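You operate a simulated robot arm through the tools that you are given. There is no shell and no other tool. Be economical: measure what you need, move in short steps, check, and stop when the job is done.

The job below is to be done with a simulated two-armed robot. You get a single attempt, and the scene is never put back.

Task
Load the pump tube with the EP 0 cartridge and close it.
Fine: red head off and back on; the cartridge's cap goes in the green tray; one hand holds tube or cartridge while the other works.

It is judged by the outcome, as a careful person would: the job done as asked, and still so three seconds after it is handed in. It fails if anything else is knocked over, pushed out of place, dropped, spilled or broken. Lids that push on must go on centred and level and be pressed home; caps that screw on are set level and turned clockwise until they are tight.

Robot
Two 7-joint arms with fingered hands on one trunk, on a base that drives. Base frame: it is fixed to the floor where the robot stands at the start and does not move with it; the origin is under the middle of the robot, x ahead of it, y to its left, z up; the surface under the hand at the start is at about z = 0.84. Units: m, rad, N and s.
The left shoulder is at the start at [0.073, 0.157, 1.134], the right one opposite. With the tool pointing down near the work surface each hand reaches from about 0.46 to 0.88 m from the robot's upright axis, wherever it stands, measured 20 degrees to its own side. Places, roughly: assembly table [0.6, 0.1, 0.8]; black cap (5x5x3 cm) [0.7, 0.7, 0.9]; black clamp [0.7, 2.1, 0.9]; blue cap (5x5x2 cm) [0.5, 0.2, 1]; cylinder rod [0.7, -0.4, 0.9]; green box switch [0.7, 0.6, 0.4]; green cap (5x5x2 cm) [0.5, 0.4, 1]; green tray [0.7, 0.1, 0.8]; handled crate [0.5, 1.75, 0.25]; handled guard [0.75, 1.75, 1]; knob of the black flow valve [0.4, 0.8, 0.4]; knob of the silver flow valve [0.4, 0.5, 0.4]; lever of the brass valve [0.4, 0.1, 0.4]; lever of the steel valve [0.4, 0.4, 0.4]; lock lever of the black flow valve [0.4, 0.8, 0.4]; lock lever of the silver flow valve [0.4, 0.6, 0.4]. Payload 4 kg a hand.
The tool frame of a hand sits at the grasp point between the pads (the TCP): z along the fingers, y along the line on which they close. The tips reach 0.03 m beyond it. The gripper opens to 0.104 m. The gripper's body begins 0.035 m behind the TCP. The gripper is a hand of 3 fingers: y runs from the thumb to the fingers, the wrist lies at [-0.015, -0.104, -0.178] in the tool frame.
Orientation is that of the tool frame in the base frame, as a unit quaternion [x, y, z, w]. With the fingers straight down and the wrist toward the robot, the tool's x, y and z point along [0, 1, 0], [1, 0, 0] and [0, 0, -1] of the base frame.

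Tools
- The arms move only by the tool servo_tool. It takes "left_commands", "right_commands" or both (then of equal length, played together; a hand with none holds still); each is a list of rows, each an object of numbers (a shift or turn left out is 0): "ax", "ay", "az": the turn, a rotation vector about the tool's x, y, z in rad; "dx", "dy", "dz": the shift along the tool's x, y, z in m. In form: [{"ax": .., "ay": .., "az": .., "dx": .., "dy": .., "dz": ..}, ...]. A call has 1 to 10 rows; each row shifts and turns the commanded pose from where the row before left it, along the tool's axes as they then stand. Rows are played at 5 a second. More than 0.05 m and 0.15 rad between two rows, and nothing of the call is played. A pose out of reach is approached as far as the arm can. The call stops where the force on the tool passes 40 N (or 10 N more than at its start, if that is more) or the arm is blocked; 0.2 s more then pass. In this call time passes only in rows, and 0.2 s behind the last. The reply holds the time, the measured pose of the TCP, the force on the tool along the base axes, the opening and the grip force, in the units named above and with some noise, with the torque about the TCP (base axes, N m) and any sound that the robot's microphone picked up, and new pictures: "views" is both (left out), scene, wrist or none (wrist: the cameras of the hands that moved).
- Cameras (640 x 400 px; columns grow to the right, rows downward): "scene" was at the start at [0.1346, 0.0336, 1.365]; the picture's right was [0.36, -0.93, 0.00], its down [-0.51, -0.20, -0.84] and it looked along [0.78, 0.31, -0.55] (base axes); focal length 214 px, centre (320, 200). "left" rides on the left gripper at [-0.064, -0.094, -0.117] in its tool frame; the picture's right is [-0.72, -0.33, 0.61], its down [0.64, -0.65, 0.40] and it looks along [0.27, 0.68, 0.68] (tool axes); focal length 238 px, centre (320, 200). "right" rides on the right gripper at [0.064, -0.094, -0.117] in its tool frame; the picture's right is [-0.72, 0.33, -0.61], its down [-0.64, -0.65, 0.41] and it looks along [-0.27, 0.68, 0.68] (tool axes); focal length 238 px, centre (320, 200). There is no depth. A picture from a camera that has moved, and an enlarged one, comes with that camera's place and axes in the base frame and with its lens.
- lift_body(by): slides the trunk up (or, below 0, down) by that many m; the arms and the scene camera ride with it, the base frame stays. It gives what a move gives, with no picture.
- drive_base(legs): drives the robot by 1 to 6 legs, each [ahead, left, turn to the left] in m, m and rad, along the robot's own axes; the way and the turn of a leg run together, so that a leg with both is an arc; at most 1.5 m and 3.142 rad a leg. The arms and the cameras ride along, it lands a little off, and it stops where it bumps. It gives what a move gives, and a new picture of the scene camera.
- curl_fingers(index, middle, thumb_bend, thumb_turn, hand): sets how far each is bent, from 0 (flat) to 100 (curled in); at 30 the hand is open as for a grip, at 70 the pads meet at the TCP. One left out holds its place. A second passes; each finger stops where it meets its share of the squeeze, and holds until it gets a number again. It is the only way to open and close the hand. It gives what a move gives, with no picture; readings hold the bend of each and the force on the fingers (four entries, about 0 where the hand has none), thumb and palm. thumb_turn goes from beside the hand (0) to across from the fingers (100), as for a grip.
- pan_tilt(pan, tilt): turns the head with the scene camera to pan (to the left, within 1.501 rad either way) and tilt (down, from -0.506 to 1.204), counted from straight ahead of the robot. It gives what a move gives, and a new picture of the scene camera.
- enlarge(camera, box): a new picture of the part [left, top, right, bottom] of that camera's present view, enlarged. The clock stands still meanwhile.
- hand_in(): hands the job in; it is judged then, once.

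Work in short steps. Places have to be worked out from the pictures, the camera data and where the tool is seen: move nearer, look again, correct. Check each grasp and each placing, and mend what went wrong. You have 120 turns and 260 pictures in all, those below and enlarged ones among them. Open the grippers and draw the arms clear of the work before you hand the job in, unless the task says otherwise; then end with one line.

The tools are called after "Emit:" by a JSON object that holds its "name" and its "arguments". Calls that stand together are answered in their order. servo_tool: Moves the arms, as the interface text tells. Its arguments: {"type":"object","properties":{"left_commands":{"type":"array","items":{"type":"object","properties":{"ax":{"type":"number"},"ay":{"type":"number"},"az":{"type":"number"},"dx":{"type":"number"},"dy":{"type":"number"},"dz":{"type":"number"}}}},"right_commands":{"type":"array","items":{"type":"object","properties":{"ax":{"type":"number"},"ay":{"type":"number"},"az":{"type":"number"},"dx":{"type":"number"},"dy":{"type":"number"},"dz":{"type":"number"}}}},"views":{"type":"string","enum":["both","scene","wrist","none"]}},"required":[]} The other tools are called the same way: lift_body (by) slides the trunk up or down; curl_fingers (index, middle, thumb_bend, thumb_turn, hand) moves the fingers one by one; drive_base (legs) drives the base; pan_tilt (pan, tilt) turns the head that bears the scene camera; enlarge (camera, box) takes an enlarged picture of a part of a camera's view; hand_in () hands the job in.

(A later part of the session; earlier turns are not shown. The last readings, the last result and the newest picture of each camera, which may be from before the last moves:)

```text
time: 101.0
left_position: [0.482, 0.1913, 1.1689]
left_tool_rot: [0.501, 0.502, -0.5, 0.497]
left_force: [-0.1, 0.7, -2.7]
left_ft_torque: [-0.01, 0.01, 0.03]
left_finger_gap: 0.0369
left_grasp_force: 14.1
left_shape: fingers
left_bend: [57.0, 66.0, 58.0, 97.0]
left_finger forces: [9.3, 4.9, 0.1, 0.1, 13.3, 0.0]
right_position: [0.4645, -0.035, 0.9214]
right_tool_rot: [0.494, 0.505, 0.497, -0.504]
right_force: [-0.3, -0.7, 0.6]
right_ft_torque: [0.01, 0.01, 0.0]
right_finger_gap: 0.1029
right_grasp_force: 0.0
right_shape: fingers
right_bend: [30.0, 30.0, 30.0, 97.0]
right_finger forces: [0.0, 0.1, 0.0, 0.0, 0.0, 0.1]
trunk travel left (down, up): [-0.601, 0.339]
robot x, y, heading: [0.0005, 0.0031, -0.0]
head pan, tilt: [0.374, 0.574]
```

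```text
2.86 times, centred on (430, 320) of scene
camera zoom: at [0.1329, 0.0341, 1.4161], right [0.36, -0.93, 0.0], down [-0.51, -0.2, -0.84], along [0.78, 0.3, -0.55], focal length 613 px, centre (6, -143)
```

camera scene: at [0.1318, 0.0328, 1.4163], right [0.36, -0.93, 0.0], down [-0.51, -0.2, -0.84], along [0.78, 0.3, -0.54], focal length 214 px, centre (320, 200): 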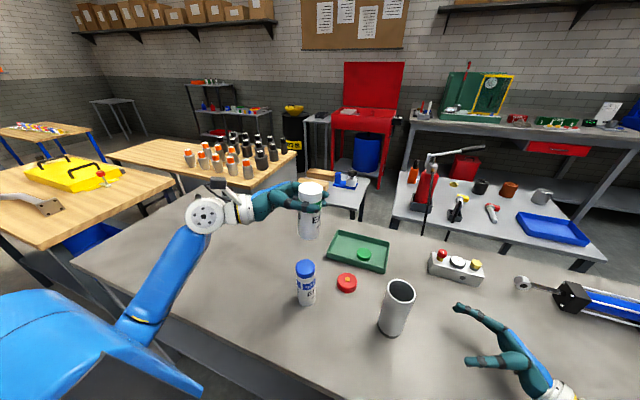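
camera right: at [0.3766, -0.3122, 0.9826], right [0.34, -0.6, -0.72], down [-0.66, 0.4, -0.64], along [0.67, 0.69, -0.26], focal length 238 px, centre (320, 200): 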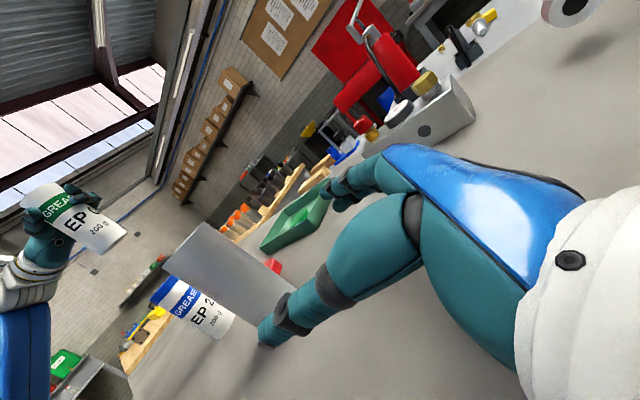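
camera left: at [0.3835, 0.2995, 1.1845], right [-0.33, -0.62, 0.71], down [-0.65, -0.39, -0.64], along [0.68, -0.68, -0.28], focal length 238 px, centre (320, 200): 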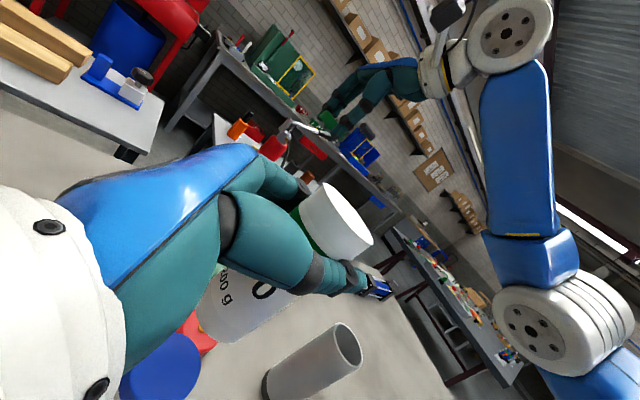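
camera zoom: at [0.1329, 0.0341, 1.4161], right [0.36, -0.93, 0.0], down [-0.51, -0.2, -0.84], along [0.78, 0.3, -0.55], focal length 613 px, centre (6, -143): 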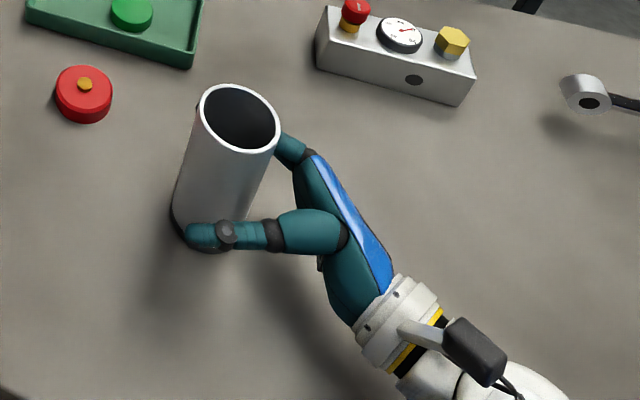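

I close the right hand on the tube with the same firm grip as before.

Emit:
{"name": "curl_fingers", "arguments": {"hand": "right", "index": 62, "middle": 62, "thumb_bend": 62}}

Emit:
{"name": "enlarge", "arguments": {"camera": "scene", "box": [330, 250, 530, 390]}}

Emit:
{"name": "enlarge", "arguments": {"camera": "scene", "box": [180, 140, 380, 280]}}

```text
time: 102.0
left_position: [0.4809, 0.191, 1.1671]
left_tool_rot: [0.501, 0.503, -0.5, 0.496]
left_force: [-0.5, 0.2, -2.5]
left_ft_torque: [0.04, 0.01, -0.03]
left_finger_gap: 0.0368
left_grasp_force: 13.9
left_shape: fingers
left_bend: [57.0, 66.0, 58.0, 97.0]
left_finger forces: [9.2, 4.9, 0.1, 0.1, 13.4, 0.0]
right_position: [0.4647, -0.0356, 0.9199]
right_tool_rot: [-0.494, -0.503, -0.497, 0.506]
right_force: [0.6, -0.2, 0.5]
right_ft_torque: [-0.02, -0.03, -0.04]
right_finger_gap: 0.0519
right_grasp_force: 17.6
right_shape: fingers
right_bend: [51.0, 57.0, 52.0, 97.0]
right_finger forces: [12.9, 5.0, 0.1, 0.0, 17.4, 0.0]
trunk travel left (down, up): [-0.601, 0.339]
robot x, y, heading: [0.0016, -0.0039, 0.001]
head pan, tilt: [0.374, 0.574]
```

```text
2.86 times, centred on (430, 320) of scene
camera zoom: at [0.1334, 0.0335, 1.416], right [0.36, -0.93, 0.0], down [-0.51, -0.2, -0.84], along [0.78, 0.3, -0.55], focal length 613 px, centre (6, -143)
```

zoom: 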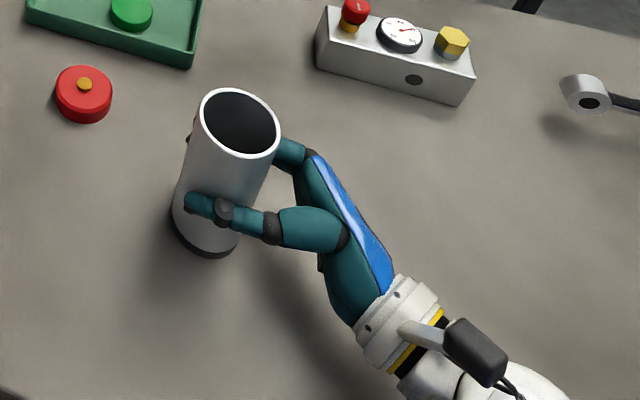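

```text
2.86 times, centred on (280, 210) of scene
camera zoom: at [0.1334, 0.0335, 1.416], right [0.36, -0.93, 0.0], down [-0.51, -0.2, -0.84], along [0.78, 0.3, -0.55], focal length 613 px, centre (434, 171)
```

zoom: 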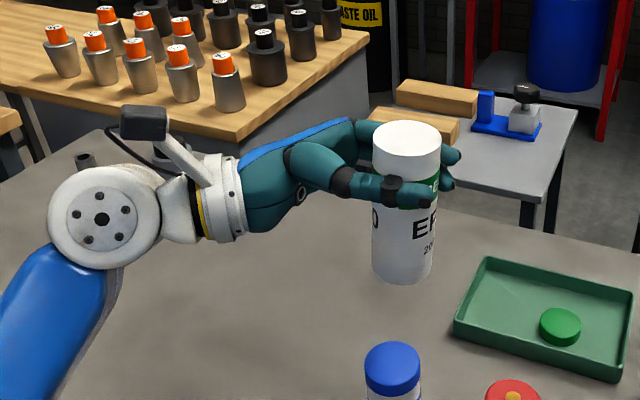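

Tube held firmly upright. I yaw the left hand 0.4 rad (keeps its wrist out from the body), then carry the cartridge most of the way over the tube, staying well above the rim.

Emit:
{"name": "servo_tool", "arguments": {"left_commands": [{"ax": 0.133}, {"ax": 0.133}, {"ax": 0.134}, {"dz": 0.037, "dy": 0.011}, {"dz": 0.037, "dy": 0.011}, {"dz": 0.037, "dy": 0.011}, {"dz": 0.036, "dy": 0.011}, {"dz": 0.036, "dy": 0.011}, {"dz": 0.036, "dy": 0.0125}, {}], "views": "both"}}

Emit:
{"name": "enlarge", "arguments": {"camera": "scene", "box": [310, 180, 490, 340]}}

Emit:
{"name": "enlarge", "arguments": {"camera": "right", "box": [80, 0, 420, 260]}}

```text
time: 104.2
left_position: [0.4584, -0.0374, 1.1676]
left_tool_rot: [-0.589, -0.393, 0.59, -0.387]
left_force: [0.1, 0.7, -2.1]
left_ft_torque: [0.02, -0.01, 0.02]
left_finger_gap: 0.0366
left_grasp_force: 13.7
left_shape: fingers
left_bend: [57.0, 66.0, 58.0, 97.0]
left_finger forces: [9.3, 4.8, 0.0, 0.1, 13.2, 0.0]
right_position: [0.4641, -0.0365, 0.9219]
right_tool_rot: [-0.494, -0.503, -0.498, 0.505]
right_force: [-0.4, -1.0, -0.4]
right_ft_torque: [-0.01, -0.02, 0.01]
right_finger_gap: 0.0518
right_grasp_force: 17.3
right_shape: fingers
right_bend: [51.0, 57.0, 52.0, 97.0]
right_finger forces: [12.7, 4.6, 0.0, 0.1, 17.7, 0.0]
trunk travel left (down, up): [-0.601, 0.339]
robot x, y, heading: [-0.0008, 0.0001, -0.003]
head pan, tilt: [0.374, 0.574]
camera scene: at [0.1336, 0.0321, 1.4161], right [0.36, -0.93, 0.0], down [-0.51, -0.2, -0.84], along [0.78, 0.3, -0.55], focal length 214 px, centre (320, 200)
camera left: at [0.4163, 0.1072, 1.2312], right [-0.54, -0.44, 0.72], down [-0.76, -0.11, -0.64], along [0.36, -0.89, -0.28], focal length 238 px, centre (320, 200)
```

scene: 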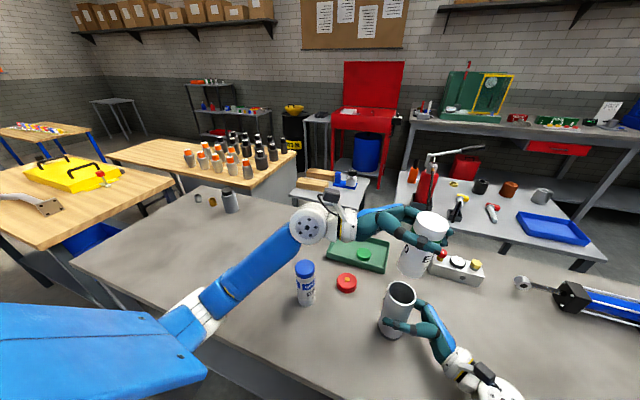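
left: 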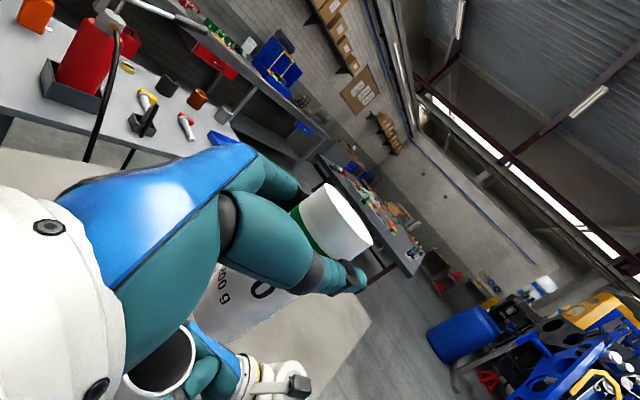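

```text
2.50 times, centred on (400, 260) of scene
camera zoom: at [0.1336, 0.0321, 1.4161], right [0.36, -0.93, 0.0], down [-0.51, -0.2, -0.84], along [0.78, 0.3, -0.55], focal length 536 px, centre (120, 50)
```

zoom: 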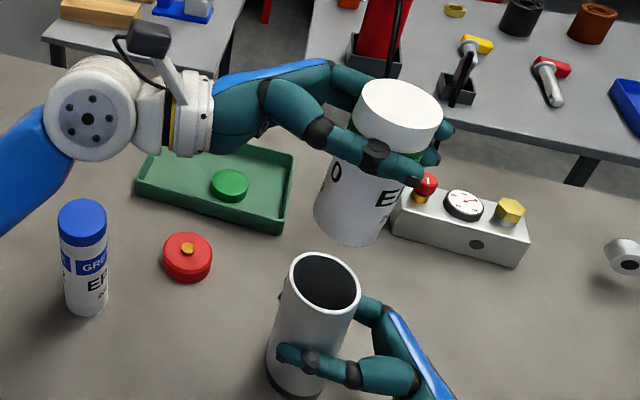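

```text
1.54 times, centred on (250, 130) of right
camera zoom: at [0.3737, -0.1555, 0.9834], right [0.34, -0.6, -0.72], down [-0.66, 0.4, -0.64], along [0.67, 0.69, -0.26], focal length 367 px, centre (428, 308)
```

zoom: 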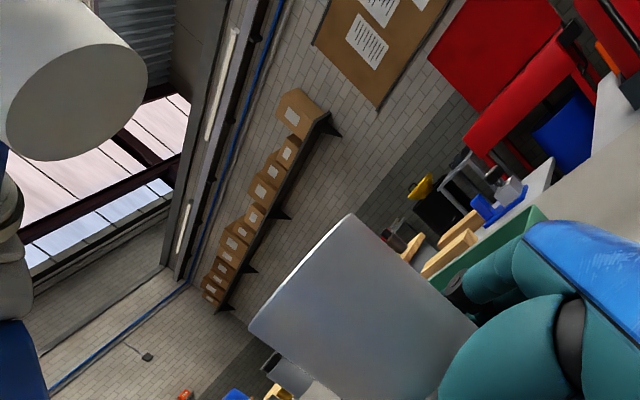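

Triangulating scene and right cameras: cartridge bottom ≈(0.462,-0.034,1.08), tube mouth ≈(0.464,-0.030). I correct ~4 mm and lower to just above the rim.

Emit:
{"name": "servo_tool", "arguments": {"left_commands": [{"dz": -0.0035, "dy": 0.0007}, {"dx": 0.03}, {"dx": 0.03}, {"dx": 0.014}, {}], "views": "none"}}

Emit:
{"name": "enlarge", "arguments": {"camera": "scene", "box": [350, 210, 470, 340]}}

Emit:
{"name": "enlarge", "arguments": {"camera": "right", "box": [80, 0, 420, 260]}}

Emit:
{"name": "enlarge", "arguments": {"camera": "left", "box": [100, 140, 420, 400]}}

```text
time: 105.4
left_position: [0.4601, -0.0339, 1.0944]
left_tool_rot: [-0.589, -0.393, 0.59, -0.387]
left_force: [-0.7, 0.1, -2.7]
left_ft_torque: [-0.05, 0.01, -0.03]
left_finger_gap: 0.0364
left_grasp_force: 13.7
left_shape: fingers
left_bend: [57.0, 66.0, 58.0, 97.0]
left_finger forces: [9.3, 4.9, 0.0, 0.0, 13.1, 0.0]
right_position: [0.4653, -0.0361, 0.9219]
right_tool_rot: [-0.494, -0.504, -0.498, 0.504]
right_force: [0.7, -0.5, -0.6]
right_ft_torque: [-0.01, 0.0, 0.02]
right_finger_gap: 0.0518
right_grasp_force: 17.7
right_shape: fingers
right_bend: [51.0, 57.0, 52.0, 97.0]
right_finger forces: [12.7, 4.9, 0.1, 0.0, 17.5, 0.0]
trunk travel left (down, up): [-0.601, 0.339]
robot x, y, heading: [0.001, 0.0009, -0.003]
head pan, tilt: [0.374, 0.574]
```

```text
3.08 times, centred on (410, 275) of scene
camera zoom: at [0.1337, 0.0321, 1.4161], right [0.36, -0.93, 0.0], down [-0.51, -0.2, -0.84], along [0.78, 0.3, -0.55], focal length 660 px, centre (43, -31)
```

zoom: 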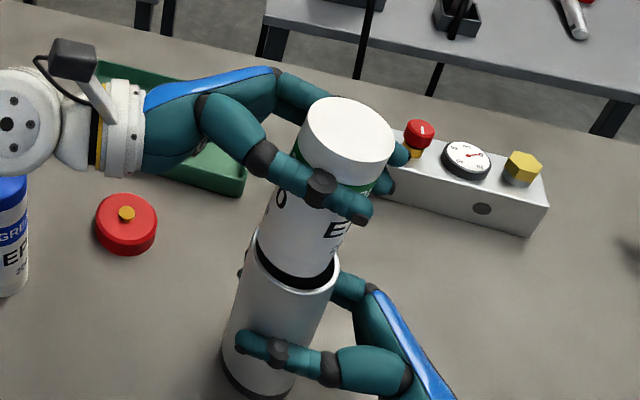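

```text
1.54 times, centred on (250, 130) of right
camera zoom: at [0.3737, -0.1553, 0.9833], right [0.34, -0.6, -0.72], down [-0.66, 0.4, -0.64], along [0.67, 0.69, -0.26], focal length 367 px, centre (428, 308)
```

zoom: 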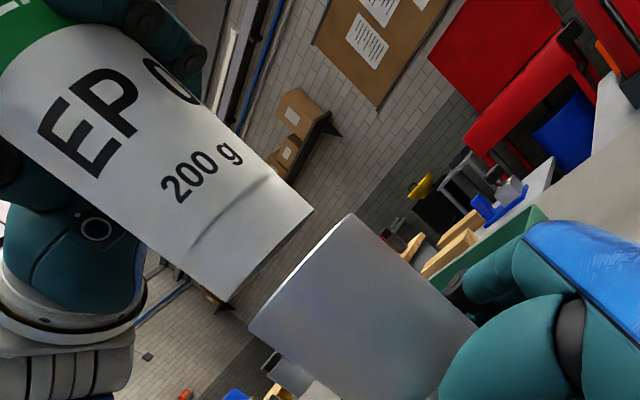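

```text
1.54 times, centred on (260, 270) of left
camera zoom: at [0.4182, 0.1093, 1.1582], right [-0.54, -0.44, 0.72], down [-0.76, -0.11, -0.64], along [0.36, -0.89, -0.28], focal length 367 px, centre (412, 92)
```

zoom: 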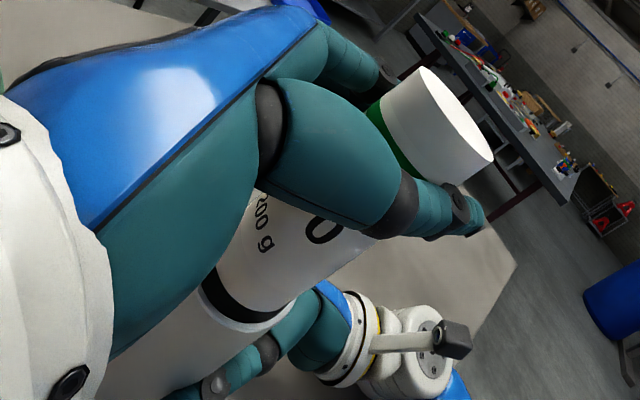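

Cartridge and tube look parallel; the right view says ~4 mm more +x. I correct and lower 12 mm gently.

Emit:
{"name": "servo_tool", "arguments": {"left_commands": [{"dy": 0.0037, "dz": -0.0016}, {"dx": 0.006}, {"dx": 0.006}], "views": "none"}}

Emit:
{"name": "enlarge", "arguments": {"camera": "right", "box": [120, 60, 420, 260]}}

Emit:
{"name": "enlarge", "arguments": {"camera": "scene", "box": [370, 240, 450, 310]}}

Emit:
{"name": "enlarge", "arguments": {"camera": "left", "box": [200, 240, 330, 400]}}

```text
time: 106.2
left_position: [0.4628, -0.034, 1.081]
left_tool_rot: [-0.59, -0.393, 0.59, -0.387]
left_force: [-0.5, 0.1, -0.8]
left_ft_torque: [-0.01, -0.01, -0.02]
left_finger_gap: 0.0365
left_grasp_force: 13.9
left_shape: fingers
left_bend: [57.0, 66.0, 58.0, 97.0]
left_finger forces: [9.2, 4.9, 0.0, 0.1, 13.1, 0.0]
right_position: [0.4656, -0.0366, 0.923]
right_tool_rot: [-0.494, -0.503, -0.497, 0.506]
right_force: [1.3, -0.3, 0.6]
right_ft_torque: [0.0, 0.0, 0.03]
right_finger_gap: 0.0516
right_grasp_force: 17.8
right_shape: fingers
right_bend: [51.0, 57.0, 52.0, 97.0]
right_finger forces: [13.2, 5.1, 0.0, 0.0, 17.2, 0.0]
trunk travel left (down, up): [-0.601, 0.339]
robot x, y, heading: [-0.0011, 0.0001, -0.005]
head pan, tilt: [0.374, 0.574]
```

```text
2.00 times, centred on (270, 160) of right
camera zoom: at [0.3736, -0.1553, 0.9834], right [0.34, -0.6, -0.72], down [-0.66, 0.4, -0.64], along [0.67, 0.69, -0.26], focal length 477 px, centre (420, 280)
```

zoom: 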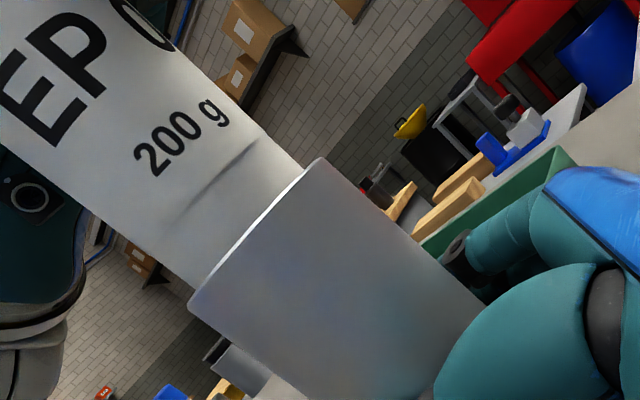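

```text
5.71 times, centred on (410, 275) of scene
camera zoom: at [0.1335, 0.0321, 1.4161], right [0.36, -0.93, 0.0], down [-0.51, -0.2, -0.84], along [0.78, 0.3, -0.55], focal length 1226 px, centre (-194, -229)
```

zoom: 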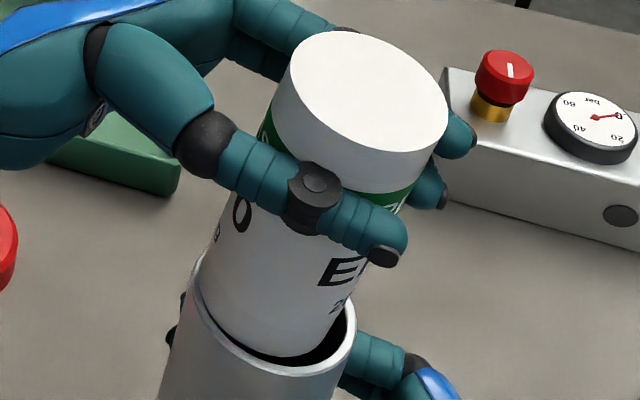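

```text
2.50 times, centred on (265, 320) of left
camera zoom: at [0.4211, 0.1092, 1.1451], right [-0.54, -0.44, 0.72], down [-0.76, -0.11, -0.64], along [0.36, -0.89, -0.28], focal length 596 px, centre (458, -100)
```

zoom: 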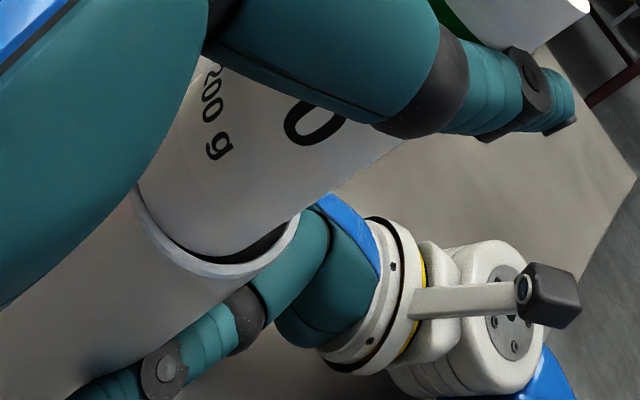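

Right view shows it centred; scene and left views show the gap on the -y side. I shift ~3.5 mm that way and lower another 10 mm.

Emit:
{"name": "servo_tool", "arguments": {"left_commands": [{"dz": 0.0035, "dy": -0.0006}, {"dx": 0.005}, {"dx": 0.005}], "views": "none"}}

Emit:
{"name": "enlarge", "arguments": {"camera": "scene", "box": [370, 240, 450, 310]}}

Emit:
{"name": "enlarge", "arguments": {"camera": "left", "box": [200, 240, 330, 400]}}

Emit:
{"name": "enlarge", "arguments": {"camera": "right", "box": [120, 60, 420, 260]}}

```text
time: 107.0
left_position: [0.4609, -0.0369, 1.0728]
left_tool_rot: [0.589, 0.395, -0.589, 0.387]
left_force: [-0.2, -1.3, -2.4]
left_ft_torque: [0.0, -0.01, 0.0]
left_finger_gap: 0.0362
left_grasp_force: 13.9
left_shape: fingers
left_bend: [57.0, 66.0, 58.0, 97.0]
left_finger forces: [9.3, 5.0, 0.0, 0.0, 13.1, 0.0]
right_position: [0.4655, -0.0368, 0.9208]
right_tool_rot: [-0.494, -0.504, -0.497, 0.506]
right_force: [-0.2, -0.7, 0.2]
right_ft_torque: [-0.02, -0.01, -0.03]
right_finger_gap: 0.0517
right_grasp_force: 17.8
right_shape: fingers
right_bend: [51.0, 57.0, 52.0, 97.0]
right_finger forces: [12.7, 4.9, 0.0, 0.1, 17.7, 0.1]
trunk travel left (down, up): [-0.601, 0.339]
robot x, y, heading: [-0.0019, -0.0011, -0.004]
head pan, tilt: [0.374, 0.574]
```

```text
5.71 times, centred on (410, 275) of scene
camera zoom: at [0.1336, 0.0321, 1.4161], right [0.36, -0.93, 0.0], down [-0.51, -0.2, -0.84], along [0.78, 0.3, -0.55], focal length 1226 px, centre (-194, -229)
```

zoom: 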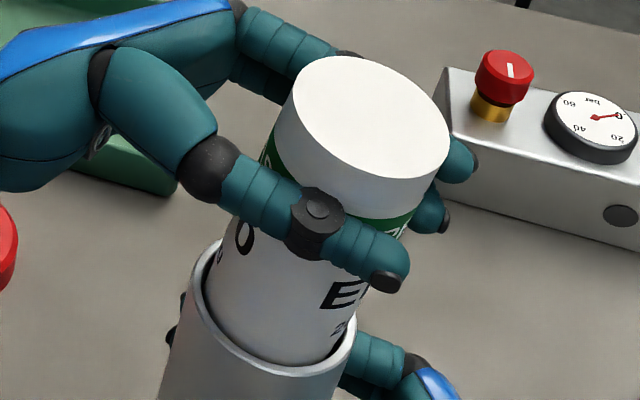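

```text
2.50 times, centred on (265, 320) of left
camera zoom: at [0.4196, 0.1062, 1.1357], right [-0.54, -0.44, 0.72], down [-0.76, -0.11, -0.64], along [0.36, -0.89, -0.28], focal length 596 px, centre (458, -100)
```

zoom: 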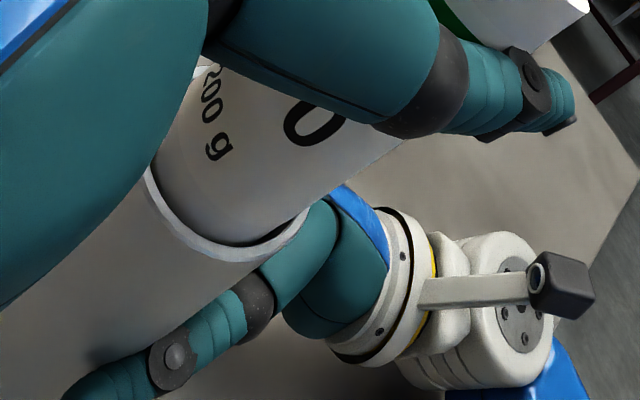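

```text
2.00 times, centred on (270, 160) of right
camera zoom: at [0.3737, -0.1553, 0.9833], right [0.34, -0.6, -0.72], down [-0.66, 0.4, -0.64], along [0.67, 0.69, -0.26], focal length 477 px, centre (420, 280)
```

zoom: 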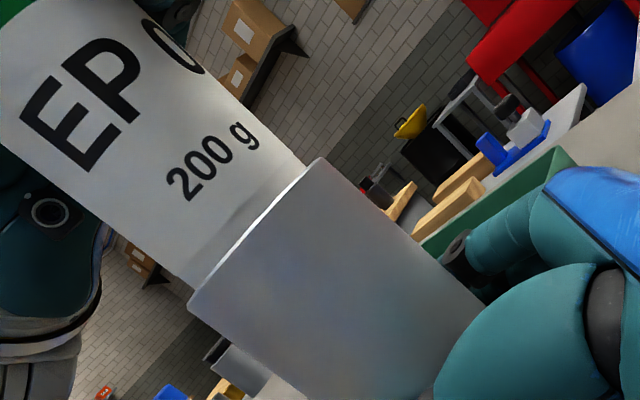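

It's in the bore, evenly centred with no contact force. I keep lowering about 4.5 cm.

Emit:
{"name": "servo_tool", "arguments": {"left_commands": [{"dx": 0.008}, {"dx": 0.01}, {"dx": 0.01}, {"dx": 0.01}, {"dx": 0.006}], "views": "none"}}

Emit:
{"name": "enlarge", "arguments": {"camera": "scene", "box": [360, 230, 470, 330]}}

Emit:
{"name": "enlarge", "arguments": {"camera": "right", "box": [120, 60, 420, 260]}}

```text
time: 108.2
left_position: [0.46, -0.0356, 1.0282]
left_tool_rot: [-0.589, -0.394, 0.59, -0.387]
left_force: [1.5, 2.6, 0.0]
left_ft_torque: [-0.07, 0.02, 0.0]
left_finger_gap: 0.0364
left_grasp_force: 13.1
left_shape: fingers
left_bend: [57.0, 66.0, 58.0, 97.0]
left_finger forces: [9.6, 4.7, 0.0, 0.0, 12.8, 0.0]
right_position: [0.4636, -0.036, 0.9215]
right_tool_rot: [-0.494, -0.503, -0.497, 0.505]
right_force: [-0.8, -3.3, -0.2]
right_ft_torque: [0.03, -0.11, -0.01]
right_finger_gap: 0.0516
right_grasp_force: 17.9
right_shape: fingers
right_bend: [51.0, 57.0, 52.0, 97.0]
right_finger forces: [11.8, 4.6, 0.0, 0.0, 18.5, 0.1]
trunk travel left (down, up): [-0.601, 0.339]
robot x, y, heading: [-0.0026, 0.0023, 0.002]
head pan, tilt: [0.374, 0.574]
```

```text
4.00 times, centred on (415, 280) of scene
camera zoom: at [0.1329, 0.0319, 1.4162], right [0.36, -0.93, 0.0], down [-0.51, -0.2, -0.84], along [0.78, 0.3, -0.54], focal length 858 px, centre (-60, -120)
```

zoom: 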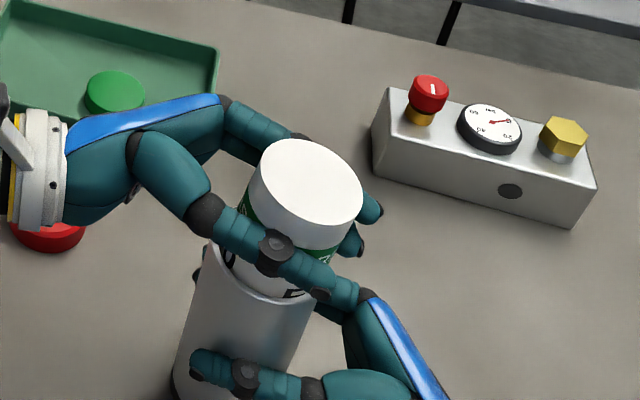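

```text
2.00 times, centred on (270, 160) of right
camera zoom: at [0.3734, -0.1556, 0.9835], right [0.34, -0.6, -0.72], down [-0.66, 0.4, -0.64], along [0.67, 0.69, -0.26], focal length 477 px, centre (420, 280)
```

zoom: 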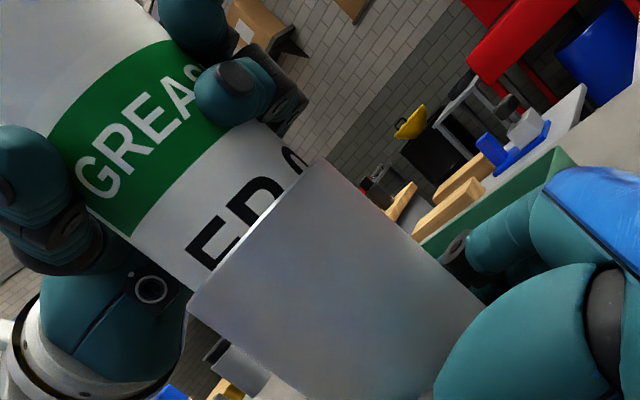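

Good. I lower another 12 mm, stopping on contact.

Emit:
{"name": "servo_tool", "arguments": {"left_commands": [{"dx": 0.006}, {"dx": 0.004}, {"dx": 0.003}], "views": "none"}}

Emit:
{"name": "enlarge", "arguments": {"camera": "right", "box": [80, 60, 420, 280]}}

Emit:
{"name": "enlarge", "arguments": {"camera": "left", "box": [160, 180, 420, 400]}}

```text
time: 109.0
left_position: [0.4567, -0.0391, 1.0178]
left_tool_rot: [0.592, 0.392, -0.588, 0.387]
left_force: [1.9, 1.4, -1.5]
left_ft_torque: [-0.04, -0.03, -0.02]
left_finger_gap: 0.0365
left_grasp_force: 13.7
left_shape: fingers
left_bend: [57.0, 66.0, 58.0, 97.0]
left_finger forces: [9.6, 4.6, 0.0, 0.1, 12.9, 0.1]
right_position: [0.4615, -0.0386, 0.9228]
right_tool_rot: [-0.493, -0.503, -0.498, 0.506]
right_force: [0.4, -2.0, -0.2]
right_ft_torque: [0.09, -0.16, 0.01]
right_finger_gap: 0.0514
right_grasp_force: 18.1
right_shape: fingers
right_bend: [51.0, 57.0, 52.0, 98.0]
right_finger forces: [12.2, 5.7, 0.0, 0.0, 18.3, 0.0]
trunk travel left (down, up): [-0.601, 0.339]
robot x, y, heading: [0.0, 0.0007, -0.002]
head pan, tilt: [0.374, 0.574]
```

```text
1.82 times, centred on (250, 170) of right
camera zoom: at [0.3712, -0.1573, 0.9843], right [0.34, -0.6, -0.72], down [-0.66, 0.4, -0.64], along [0.67, 0.69, -0.26], focal length 433 px, centre (447, 254)
```

zoom: 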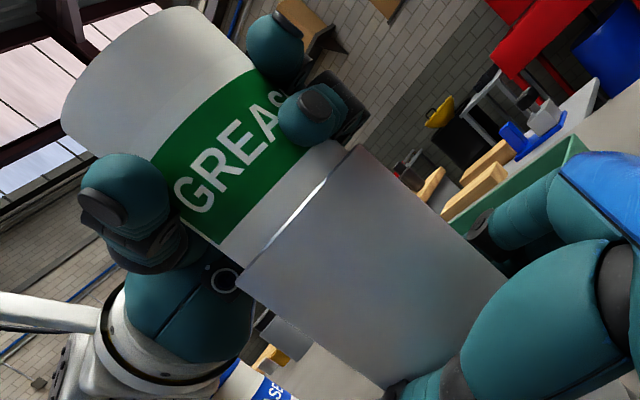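

```text
1.82 times, centred on (290, 290) of left
camera zoom: at [0.4155, 0.1047, 1.0813], right [-0.54, -0.44, 0.72], down [-0.76, -0.11, -0.64], along [0.36, -0.89, -0.28], focal length 433 px, centre (374, 36)
```

zoom: 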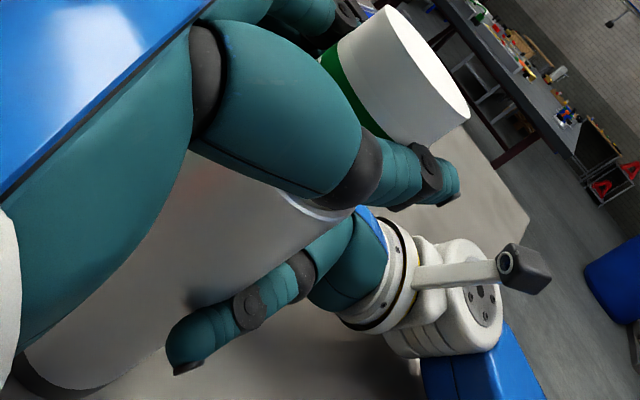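

The cartridge is 6+ cm into the bore, palm near the rim. I now ease the grip gradually so it slides down under light braking.

Emit:
{"name": "curl_fingers", "arguments": {"hand": "left", "index": 55, "middle": 60, "thumb_bend": 56}}

Emit:
{"name": "enlarge", "arguments": {"camera": "right", "box": [80, 60, 420, 280]}}

```text
time: 110.0
left_position: [0.4603, -0.0344, 1.013]
left_tool_rot: [-0.588, -0.396, 0.591, -0.386]
left_force: [1.5, 1.4, -2.3]
left_ft_torque: [0.0, 0.04, -0.03]
left_finger_gap: 0.0418
left_grasp_force: 1.6
left_shape: fingers
left_bend: [54.0, 60.0, 55.0, 98.0]
left_finger forces: [2.0, 0.1, 0.0, 0.0, 2.3, 0.1]
right_position: [0.465, -0.0356, 0.9215]
right_tool_rot: [-0.494, -0.503, -0.497, 0.506]
right_force: [-1.4, -3.6, 0.0]
right_ft_torque: [0.03, -0.06, -0.01]
right_finger_gap: 0.0513
right_grasp_force: 17.9
right_shape: fingers
right_bend: [52.0, 57.0, 52.0, 97.0]
right_finger forces: [11.8, 4.4, 0.0, 0.0, 18.7, 0.1]
trunk travel left (down, up): [-0.601, 0.339]
robot x, y, heading: [-0.0005, -0.0012, 0.002]
head pan, tilt: [0.374, 0.574]
```

```text
1.82 times, centred on (250, 170) of right
camera zoom: at [0.3743, -0.1547, 0.9831], right [0.34, -0.6, -0.72], down [-0.66, 0.4, -0.64], along [0.67, 0.69, -0.26], focal length 433 px, centre (447, 254)
```

zoom: 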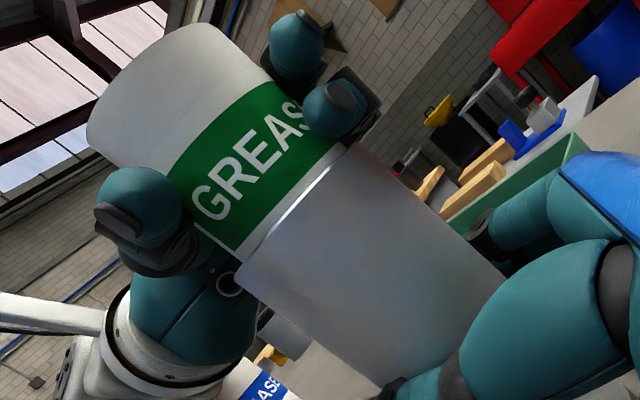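

Braking works: only 2 N grip now. I loosen one notch more.

Emit:
{"name": "curl_fingers", "arguments": {"hand": "left", "index": 53.5, "middle": 59, "thumb_bend": 55}}

Emit:
{"name": "enlarge", "arguments": {"camera": "right", "box": [80, 60, 420, 280]}}

```text
time: 111.0
left_position: [0.4601, -0.0366, 1.0149]
left_tool_rot: [-0.589, -0.392, 0.59, -0.388]
left_force: [0.2, 0.4, -0.9]
left_ft_torque: [0.01, 0.02, -0.04]
left_finger_gap: 0.042
left_grasp_force: 0.0
left_shape: fingers
left_bend: [53.0, 59.0, 55.0, 98.0]
left_finger forces: [0.0, 0.0, 0.1, 0.1, 0.0, 0.1]
right_position: [0.4645, -0.0352, 0.9219]
right_tool_rot: [-0.494, -0.503, -0.498, 0.505]
right_force: [0.5, 1.2, -0.3]
right_ft_torque: [-0.02, 0.0, 0.0]
right_finger_gap: 0.0513
right_grasp_force: 17.4
right_shape: fingers
right_bend: [51.0, 57.0, 52.0, 97.0]
right_finger forces: [13.1, 5.3, 0.0, 0.0, 17.7, 0.0]
trunk travel left (down, up): [-0.601, 0.339]
robot x, y, heading: [-0.0022, 0.0034, -0.0]
head pan, tilt: [0.374, 0.574]
```

```text
1.82 times, centred on (250, 170) of right
camera zoom: at [0.3735, -0.1548, 0.9834], right [0.34, -0.6, -0.72], down [-0.66, 0.4, -0.64], along [0.67, 0.69, -0.26], focal length 433 px, centre (447, 254)
```

zoom: 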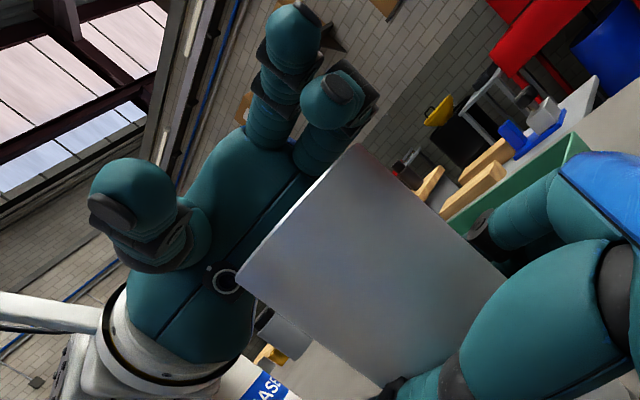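

The cartridge slid fully into the tube. I raise the left hand clear and look.

Emit:
{"name": "servo_tool", "arguments": {"left_commands": [{"dx": -0.03}, {"dx": -0.045}, {"dx": -0.045}, {"dx": -0.045}, {"dz": -0.049}, {"dz": -0.049}, {"dz": -0.049}, {"dz": -0.049}], "views": "scene"}}

Emit:
{"name": "enlarge", "arguments": {"camera": "scene", "box": [350, 250, 450, 340]}}

```text
time: 112.8
left_position: [0.5379, 0.1459, 1.1795]
left_tool_rot: [-0.589, -0.393, 0.59, -0.387]
left_force: [-1.9, 0.7, -0.4]
left_ft_torque: [-0.02, -0.01, 0.02]
left_finger_gap: 0.0419
left_grasp_force: 0.0
left_shape: fingers
left_bend: [53.0, 59.0, 55.0, 98.0]
left_finger forces: [0.1, 0.0, 0.0, 0.0, 0.1, 0.0]
right_position: [0.4651, -0.0353, 0.9211]
right_tool_rot: [-0.494, -0.504, -0.498, 0.505]
right_force: [1.4, -0.8, 0.1]
right_ft_torque: [0.02, -0.02, -0.01]
right_finger_gap: 0.0514
right_grasp_force: 17.5
right_shape: fingers
right_bend: [51.0, 57.0, 52.0, 97.0]
right_finger forces: [13.2, 5.2, 0.0, 0.0, 17.6, 0.0]
trunk travel left (down, up): [-0.601, 0.339]
robot x, y, heading: [0.0017, 0.0011, -0.002]
head pan, tilt: [0.374, 0.574]
camera scene: at [0.1337, 0.0337, 1.416], right [0.36, -0.93, 0.0], down [-0.51, -0.2, -0.84], along [0.78, 0.3, -0.55], focal length 214 px, centre (320, 200)
```

scene: 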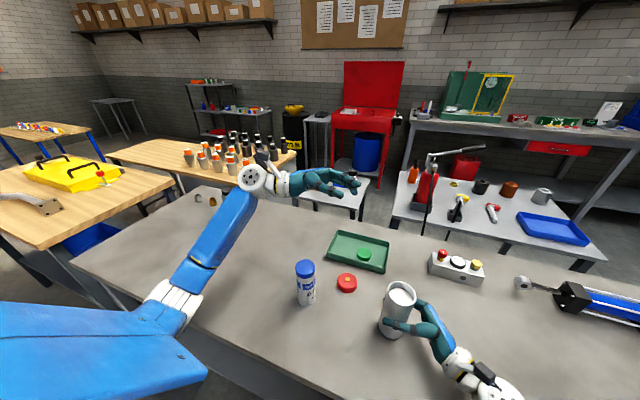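

```text
4.44 times, centred on (400, 295) of scene
camera zoom: at [0.1337, 0.0337, 1.416], right [0.36, -0.93, 0.0], down [-0.51, -0.2, -0.84], along [0.78, 0.3, -0.55], focal length 953 px, centre (-36, -222)
```

zoom: 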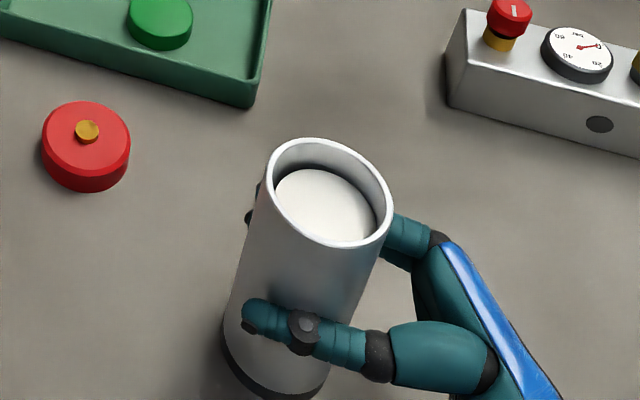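

The cartridge is seated below the rim. Now I turn the left hand back to pointing down to fetch the red head.

Emit:
{"name": "curl_fingers", "arguments": {"hand": "left", "index": 34, "middle": 34, "thumb_bend": 34}}

Emit:
{"name": "servo_tool", "arguments": {"left_commands": [{"dx": -0.035}, {"dx": -0.035}, {"ax": -0.133}, {"ax": -0.133}, {"ax": -0.134}, {"ay": 0.15}, {"ay": 0.15}, {"ay": 0.15}, {"ay": 0.15}, {"ay": 0.15}], "views": "none"}}

Emit:
{"name": "servo_tool", "arguments": {"left_commands": [{"ay": 0.15}, {"ay": 0.15}, {"ay": 0.15}, {"ay": 0.15}, {"ay": 0.15}, {"ay": 0.07}, {}], "views": "wrist"}}

```text
time: 113.8
left_position: [0.539, 0.1442, 1.1785]
left_tool_rot: [-0.589, -0.393, 0.591, -0.388]
left_force: [-0.4, -0.3, 0.0]
left_ft_torque: [-0.02, 0.01, 0.05]
left_finger_gap: 0.0926
left_grasp_force: 0.1
left_shape: fingers
left_bend: [34.0, 34.0, 34.0, 98.0]
left_finger forces: [0.1, 0.0, 0.1, 0.1, 0.0, 0.0]
right_position: [0.4651, -0.0353, 0.9219]
right_tool_rot: [-0.493, -0.504, -0.498, 0.505]
right_force: [1.2, 1.4, 1.6]
right_ft_torque: [0.0, 0.01, -0.02]
right_finger_gap: 0.0513
right_grasp_force: 17.8
right_shape: fingers
right_bend: [51.0, 57.0, 52.0, 97.0]
right_finger forces: [13.3, 5.5, 0.1, 0.1, 17.4, 0.0]
trunk travel left (down, up): [-0.601, 0.339]
robot x, y, heading: [0.0002, -0.0003, 0.002]
head pan, tilt: [0.374, 0.574]
```

```text
time: 116.0
left_position: [0.5396, 0.1425, 1.2507]
left_tool_rot: [0.648, 0.651, -0.281, 0.277]
left_force: [0.5, -0.2, 0.9]
left_ft_torque: [-0.02, 0.01, 0.01]
left_finger_gap: 0.0927
left_grasp_force: 0.0
left_shape: fingers
left_bend: [34.0, 34.0, 34.0, 98.0]
left_finger forces: [0.0, 0.0, 0.0, 0.0, 0.1, 0.0]
right_position: [0.4646, -0.0357, 0.9222]
right_tool_rot: [-0.494, -0.503, -0.497, 0.506]
right_force: [0.2, 0.9, 0.6]
right_ft_torque: [0.02, -0.01, 0.02]
right_finger_gap: 0.0514
right_grasp_force: 17.6
right_shape: fingers
right_bend: [51.0, 57.0, 52.0, 97.0]
right_finger forces: [13.0, 5.2, 0.0, 0.0, 17.8, 0.0]
trunk travel left (down, up): [-0.601, 0.339]
robot x, y, heading: [-0.0036, 0.0013, 0.001]
head pan, tilt: [0.374, 0.574]
```

```text
time: 117.6
left_position: [0.5391, 0.1436, 1.2506]
left_tool_rot: [0.708, 0.707, 0.001, -0.005]
left_force: [0.7, -0.1, -0.9]
left_ft_torque: [0.01, 0.01, 0.02]
left_finger_gap: 0.093
left_grasp_force: 0.1
left_shape: fingers
left_bend: [34.0, 34.0, 34.0, 98.0]
left_finger forces: [0.0, 0.0, 0.1, 0.0, 0.0, 0.0]
right_position: [0.4645, -0.0355, 0.9216]
right_tool_rot: [-0.494, -0.504, -0.497, 0.505]
right_force: [-0.3, -0.1, 0.0]
right_ft_torque: [0.01, 0.04, 0.0]
right_finger_gap: 0.0515
right_grasp_force: 17.6
right_shape: fingers
right_bend: [51.0, 57.0, 52.0, 97.0]
right_finger forces: [13.1, 5.1, 0.0, 0.0, 17.9, 0.0]
trunk travel left (down, up): [-0.601, 0.339]
robot x, y, heading: [-0.0016, -0.0005, -0.003]
head pan, tilt: [0.374, 0.574]
camera left: at [0.4443, 0.0783, 1.3655], right [-0.33, -0.71, -0.62], down [-0.65, 0.64, -0.4], along [0.68, 0.27, -0.68], focal length 238 px, centre (320, 200)
```

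left: 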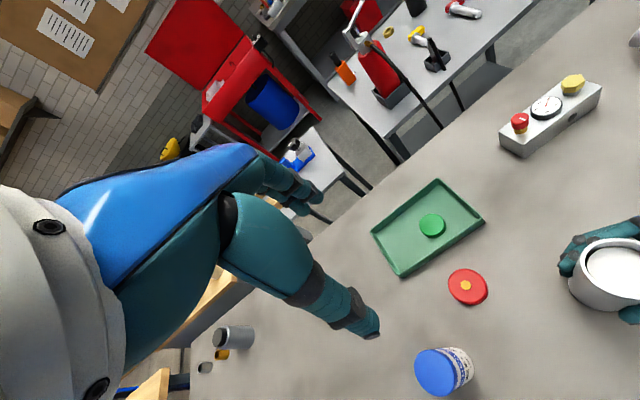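

Head located at ≈(0.545,0.106). I position above it and lower to z≈0.93.

Emit:
{"name": "servo_tool", "arguments": {"left_commands": [{"dx": -0.038, "dy": 0.006}, {"dz": 0.048}, {"dz": 0.048}, {"dz": 0.048}, {"dz": 0.048}, {"dz": 0.048}, {"dz": 0.048}, {"dz": 0.03}, {}], "views": "wrist"}}

Emit:
{"name": "enlarge", "arguments": {"camera": "scene", "box": [280, 220, 440, 330]}}

```text
time: 119.6
left_position: [0.5441, 0.1058, 0.9348]
left_tool_rot: [0.708, 0.706, 0.0, -0.004]
left_force: [0.8, 0.4, -0.3]
left_ft_torque: [0.0, -0.03, -0.01]
left_finger_gap: 0.0928
left_grasp_force: 0.0
left_shape: fingers
left_bend: [34.0, 34.0, 34.0, 98.0]
left_finger forces: [0.0, 0.0, 0.0, 0.0, 0.1, 0.0]
right_position: [0.4651, -0.036, 0.9219]
right_tool_rot: [-0.494, -0.504, -0.497, 0.505]
right_force: [-1.6, 0.1, -0.5]
right_ft_torque: [0.02, 0.0, 0.04]
right_finger_gap: 0.0514
right_grasp_force: 18.3
right_shape: fingers
right_bend: [51.0, 57.0, 52.0, 97.0]
right_finger forces: [12.7, 5.0, 0.1, 0.0, 18.3, 0.0]
trunk travel left (down, up): [-0.601, 0.339]
robot x, y, heading: [0.0004, -0.0027, -0.0]
head pan, tilt: [0.374, 0.574]
camera left: at [0.4484, 0.0414, 1.0502], right [-0.33, -0.72, -0.62], down [-0.65, 0.64, -0.4], along [0.68, 0.27, -0.68], focal length 238 px, centre (320, 200)
```

left: 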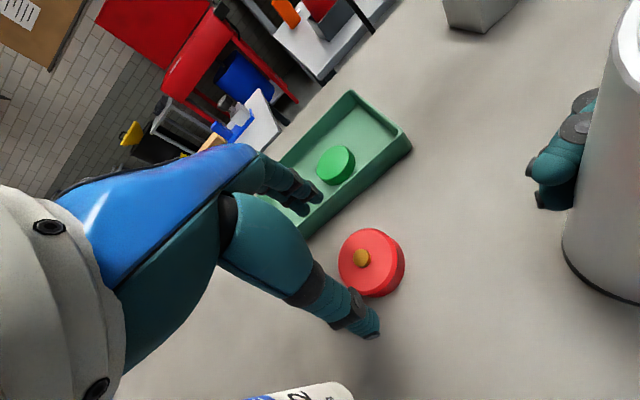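

```text
3.64 times, centred on (360, 275) of scene
camera zoom: at [0.1332, 0.0324, 1.4161], right [0.36, -0.93, 0.0], down [-0.51, -0.2, -0.84], along [0.78, 0.3, -0.55], focal length 780 px, centre (174, -73)
```

zoom: 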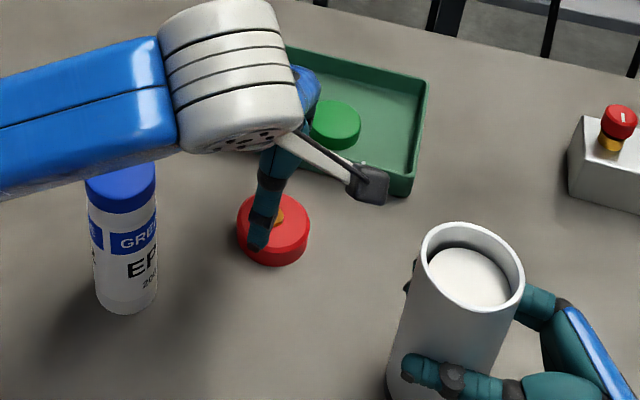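

Fine-tune: head at ≈(0.541,0.102). I lower around it to z≈0.878.

Emit:
{"name": "servo_tool", "arguments": {"left_commands": [{"dx": -0.003, "dy": -0.003, "dz": 0.01}, {"dz": 0.025}, {"dz": 0.018}, {"dz": 0.004}], "views": "wrist"}}

Emit:
{"name": "curl_fingers", "arguments": {"hand": "left", "index": 62, "middle": 62, "thumb_bend": 62}}

Emit:
{"name": "enlarge", "arguments": {"camera": "left", "box": [240, 150, 460, 350]}}

```text
time: 120.6
left_position: [0.54, 0.1049, 0.8752]
left_tool_rot: [0.707, 0.707, 0.001, -0.003]
left_force: [-0.5, -0.6, -0.2]
left_ft_torque: [0.02, -0.01, -0.02]
left_finger_gap: 0.0927
left_grasp_force: 0.0
left_shape: fingers
left_bend: [34.0, 34.0, 34.0, 98.0]
left_finger forces: [0.0, 0.1, 0.1, 0.0, 0.1, 0.0]
right_position: [0.4644, -0.0359, 0.922]
right_tool_rot: [-0.494, -0.504, -0.497, 0.505]
right_force: [-2.0, 0.5, 0.0]
right_ft_torque: [0.02, -0.03, 0.03]
right_finger_gap: 0.0515
right_grasp_force: 17.8
right_shape: fingers
right_bend: [51.0, 57.0, 52.0, 97.0]
right_finger forces: [12.6, 5.0, 0.0, 0.0, 18.3, 0.1]
trunk travel left (down, up): [-0.601, 0.339]
robot x, y, heading: [-0.0032, 0.002, -0.001]
head pan, tilt: [0.374, 0.574]
camera left: at [0.445, 0.0398, 0.9901], right [-0.33, -0.71, -0.62], down [-0.65, 0.64, -0.4], along [0.68, 0.27, -0.68], focal length 238 px, centre (320, 200)
```

left: 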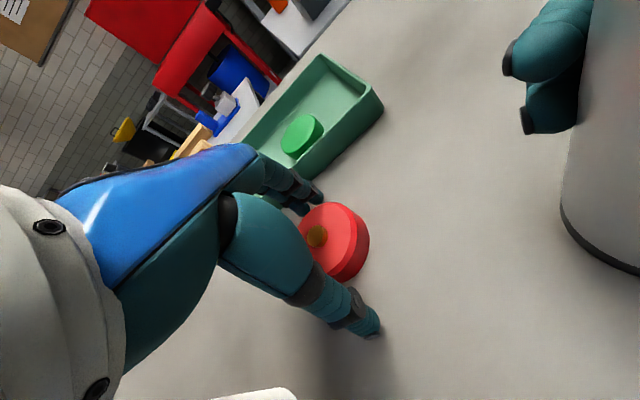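

```text
time: 121.6
left_position: [0.5406, 0.1045, 0.8758]
left_tool_rot: [0.708, 0.706, 0.0, -0.004]
left_force: [2.6, -1.2, 8.4]
left_ft_torque: [0.06, -0.43, -0.05]
left_finger_gap: 0.0529
left_grasp_force: 18.8
left_shape: fingers
left_bend: [52.0, 54.0, 50.0, 96.0]
left_finger forces: [7.5, 15.5, 0.0, 0.0, 13.6, 0.0]
right_position: [0.4648, -0.0367, 0.9205]
right_tool_rot: [-0.494, -0.504, -0.497, 0.506]
right_force: [-0.4, 0.5, -1.2]
right_ft_torque: [-0.01, 0.01, -0.01]
right_finger_gap: 0.0514
right_grasp_force: 17.8
right_shape: fingers
right_bend: [51.0, 57.0, 52.0, 97.0]
right_finger forces: [13.1, 5.3, 0.0, 0.1, 17.7, 0.0]
trunk travel left (down, up): [-0.601, 0.339]
robot x, y, heading: [-0.0004, 0.0014, -0.001]
head pan, tilt: [0.374, 0.574]
```

```text
2.00 times, centred on (350, 250) of left
camera zoom: at [0.4451, 0.0398, 0.9912], right [-0.33, -0.72, -0.62], down [-0.65, 0.64, -0.4], along [0.68, 0.27, -0.68], focal length 477 px, centre (260, 100)
```

zoom: 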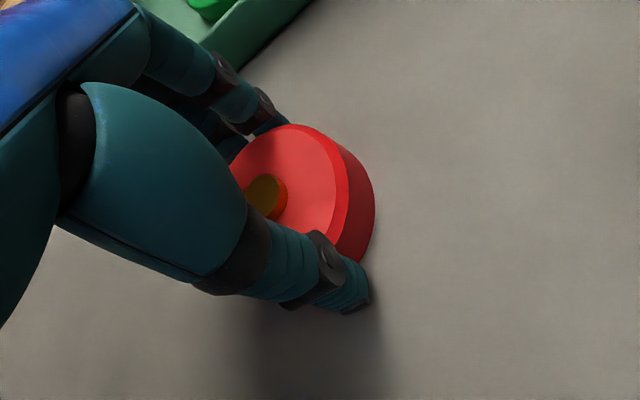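

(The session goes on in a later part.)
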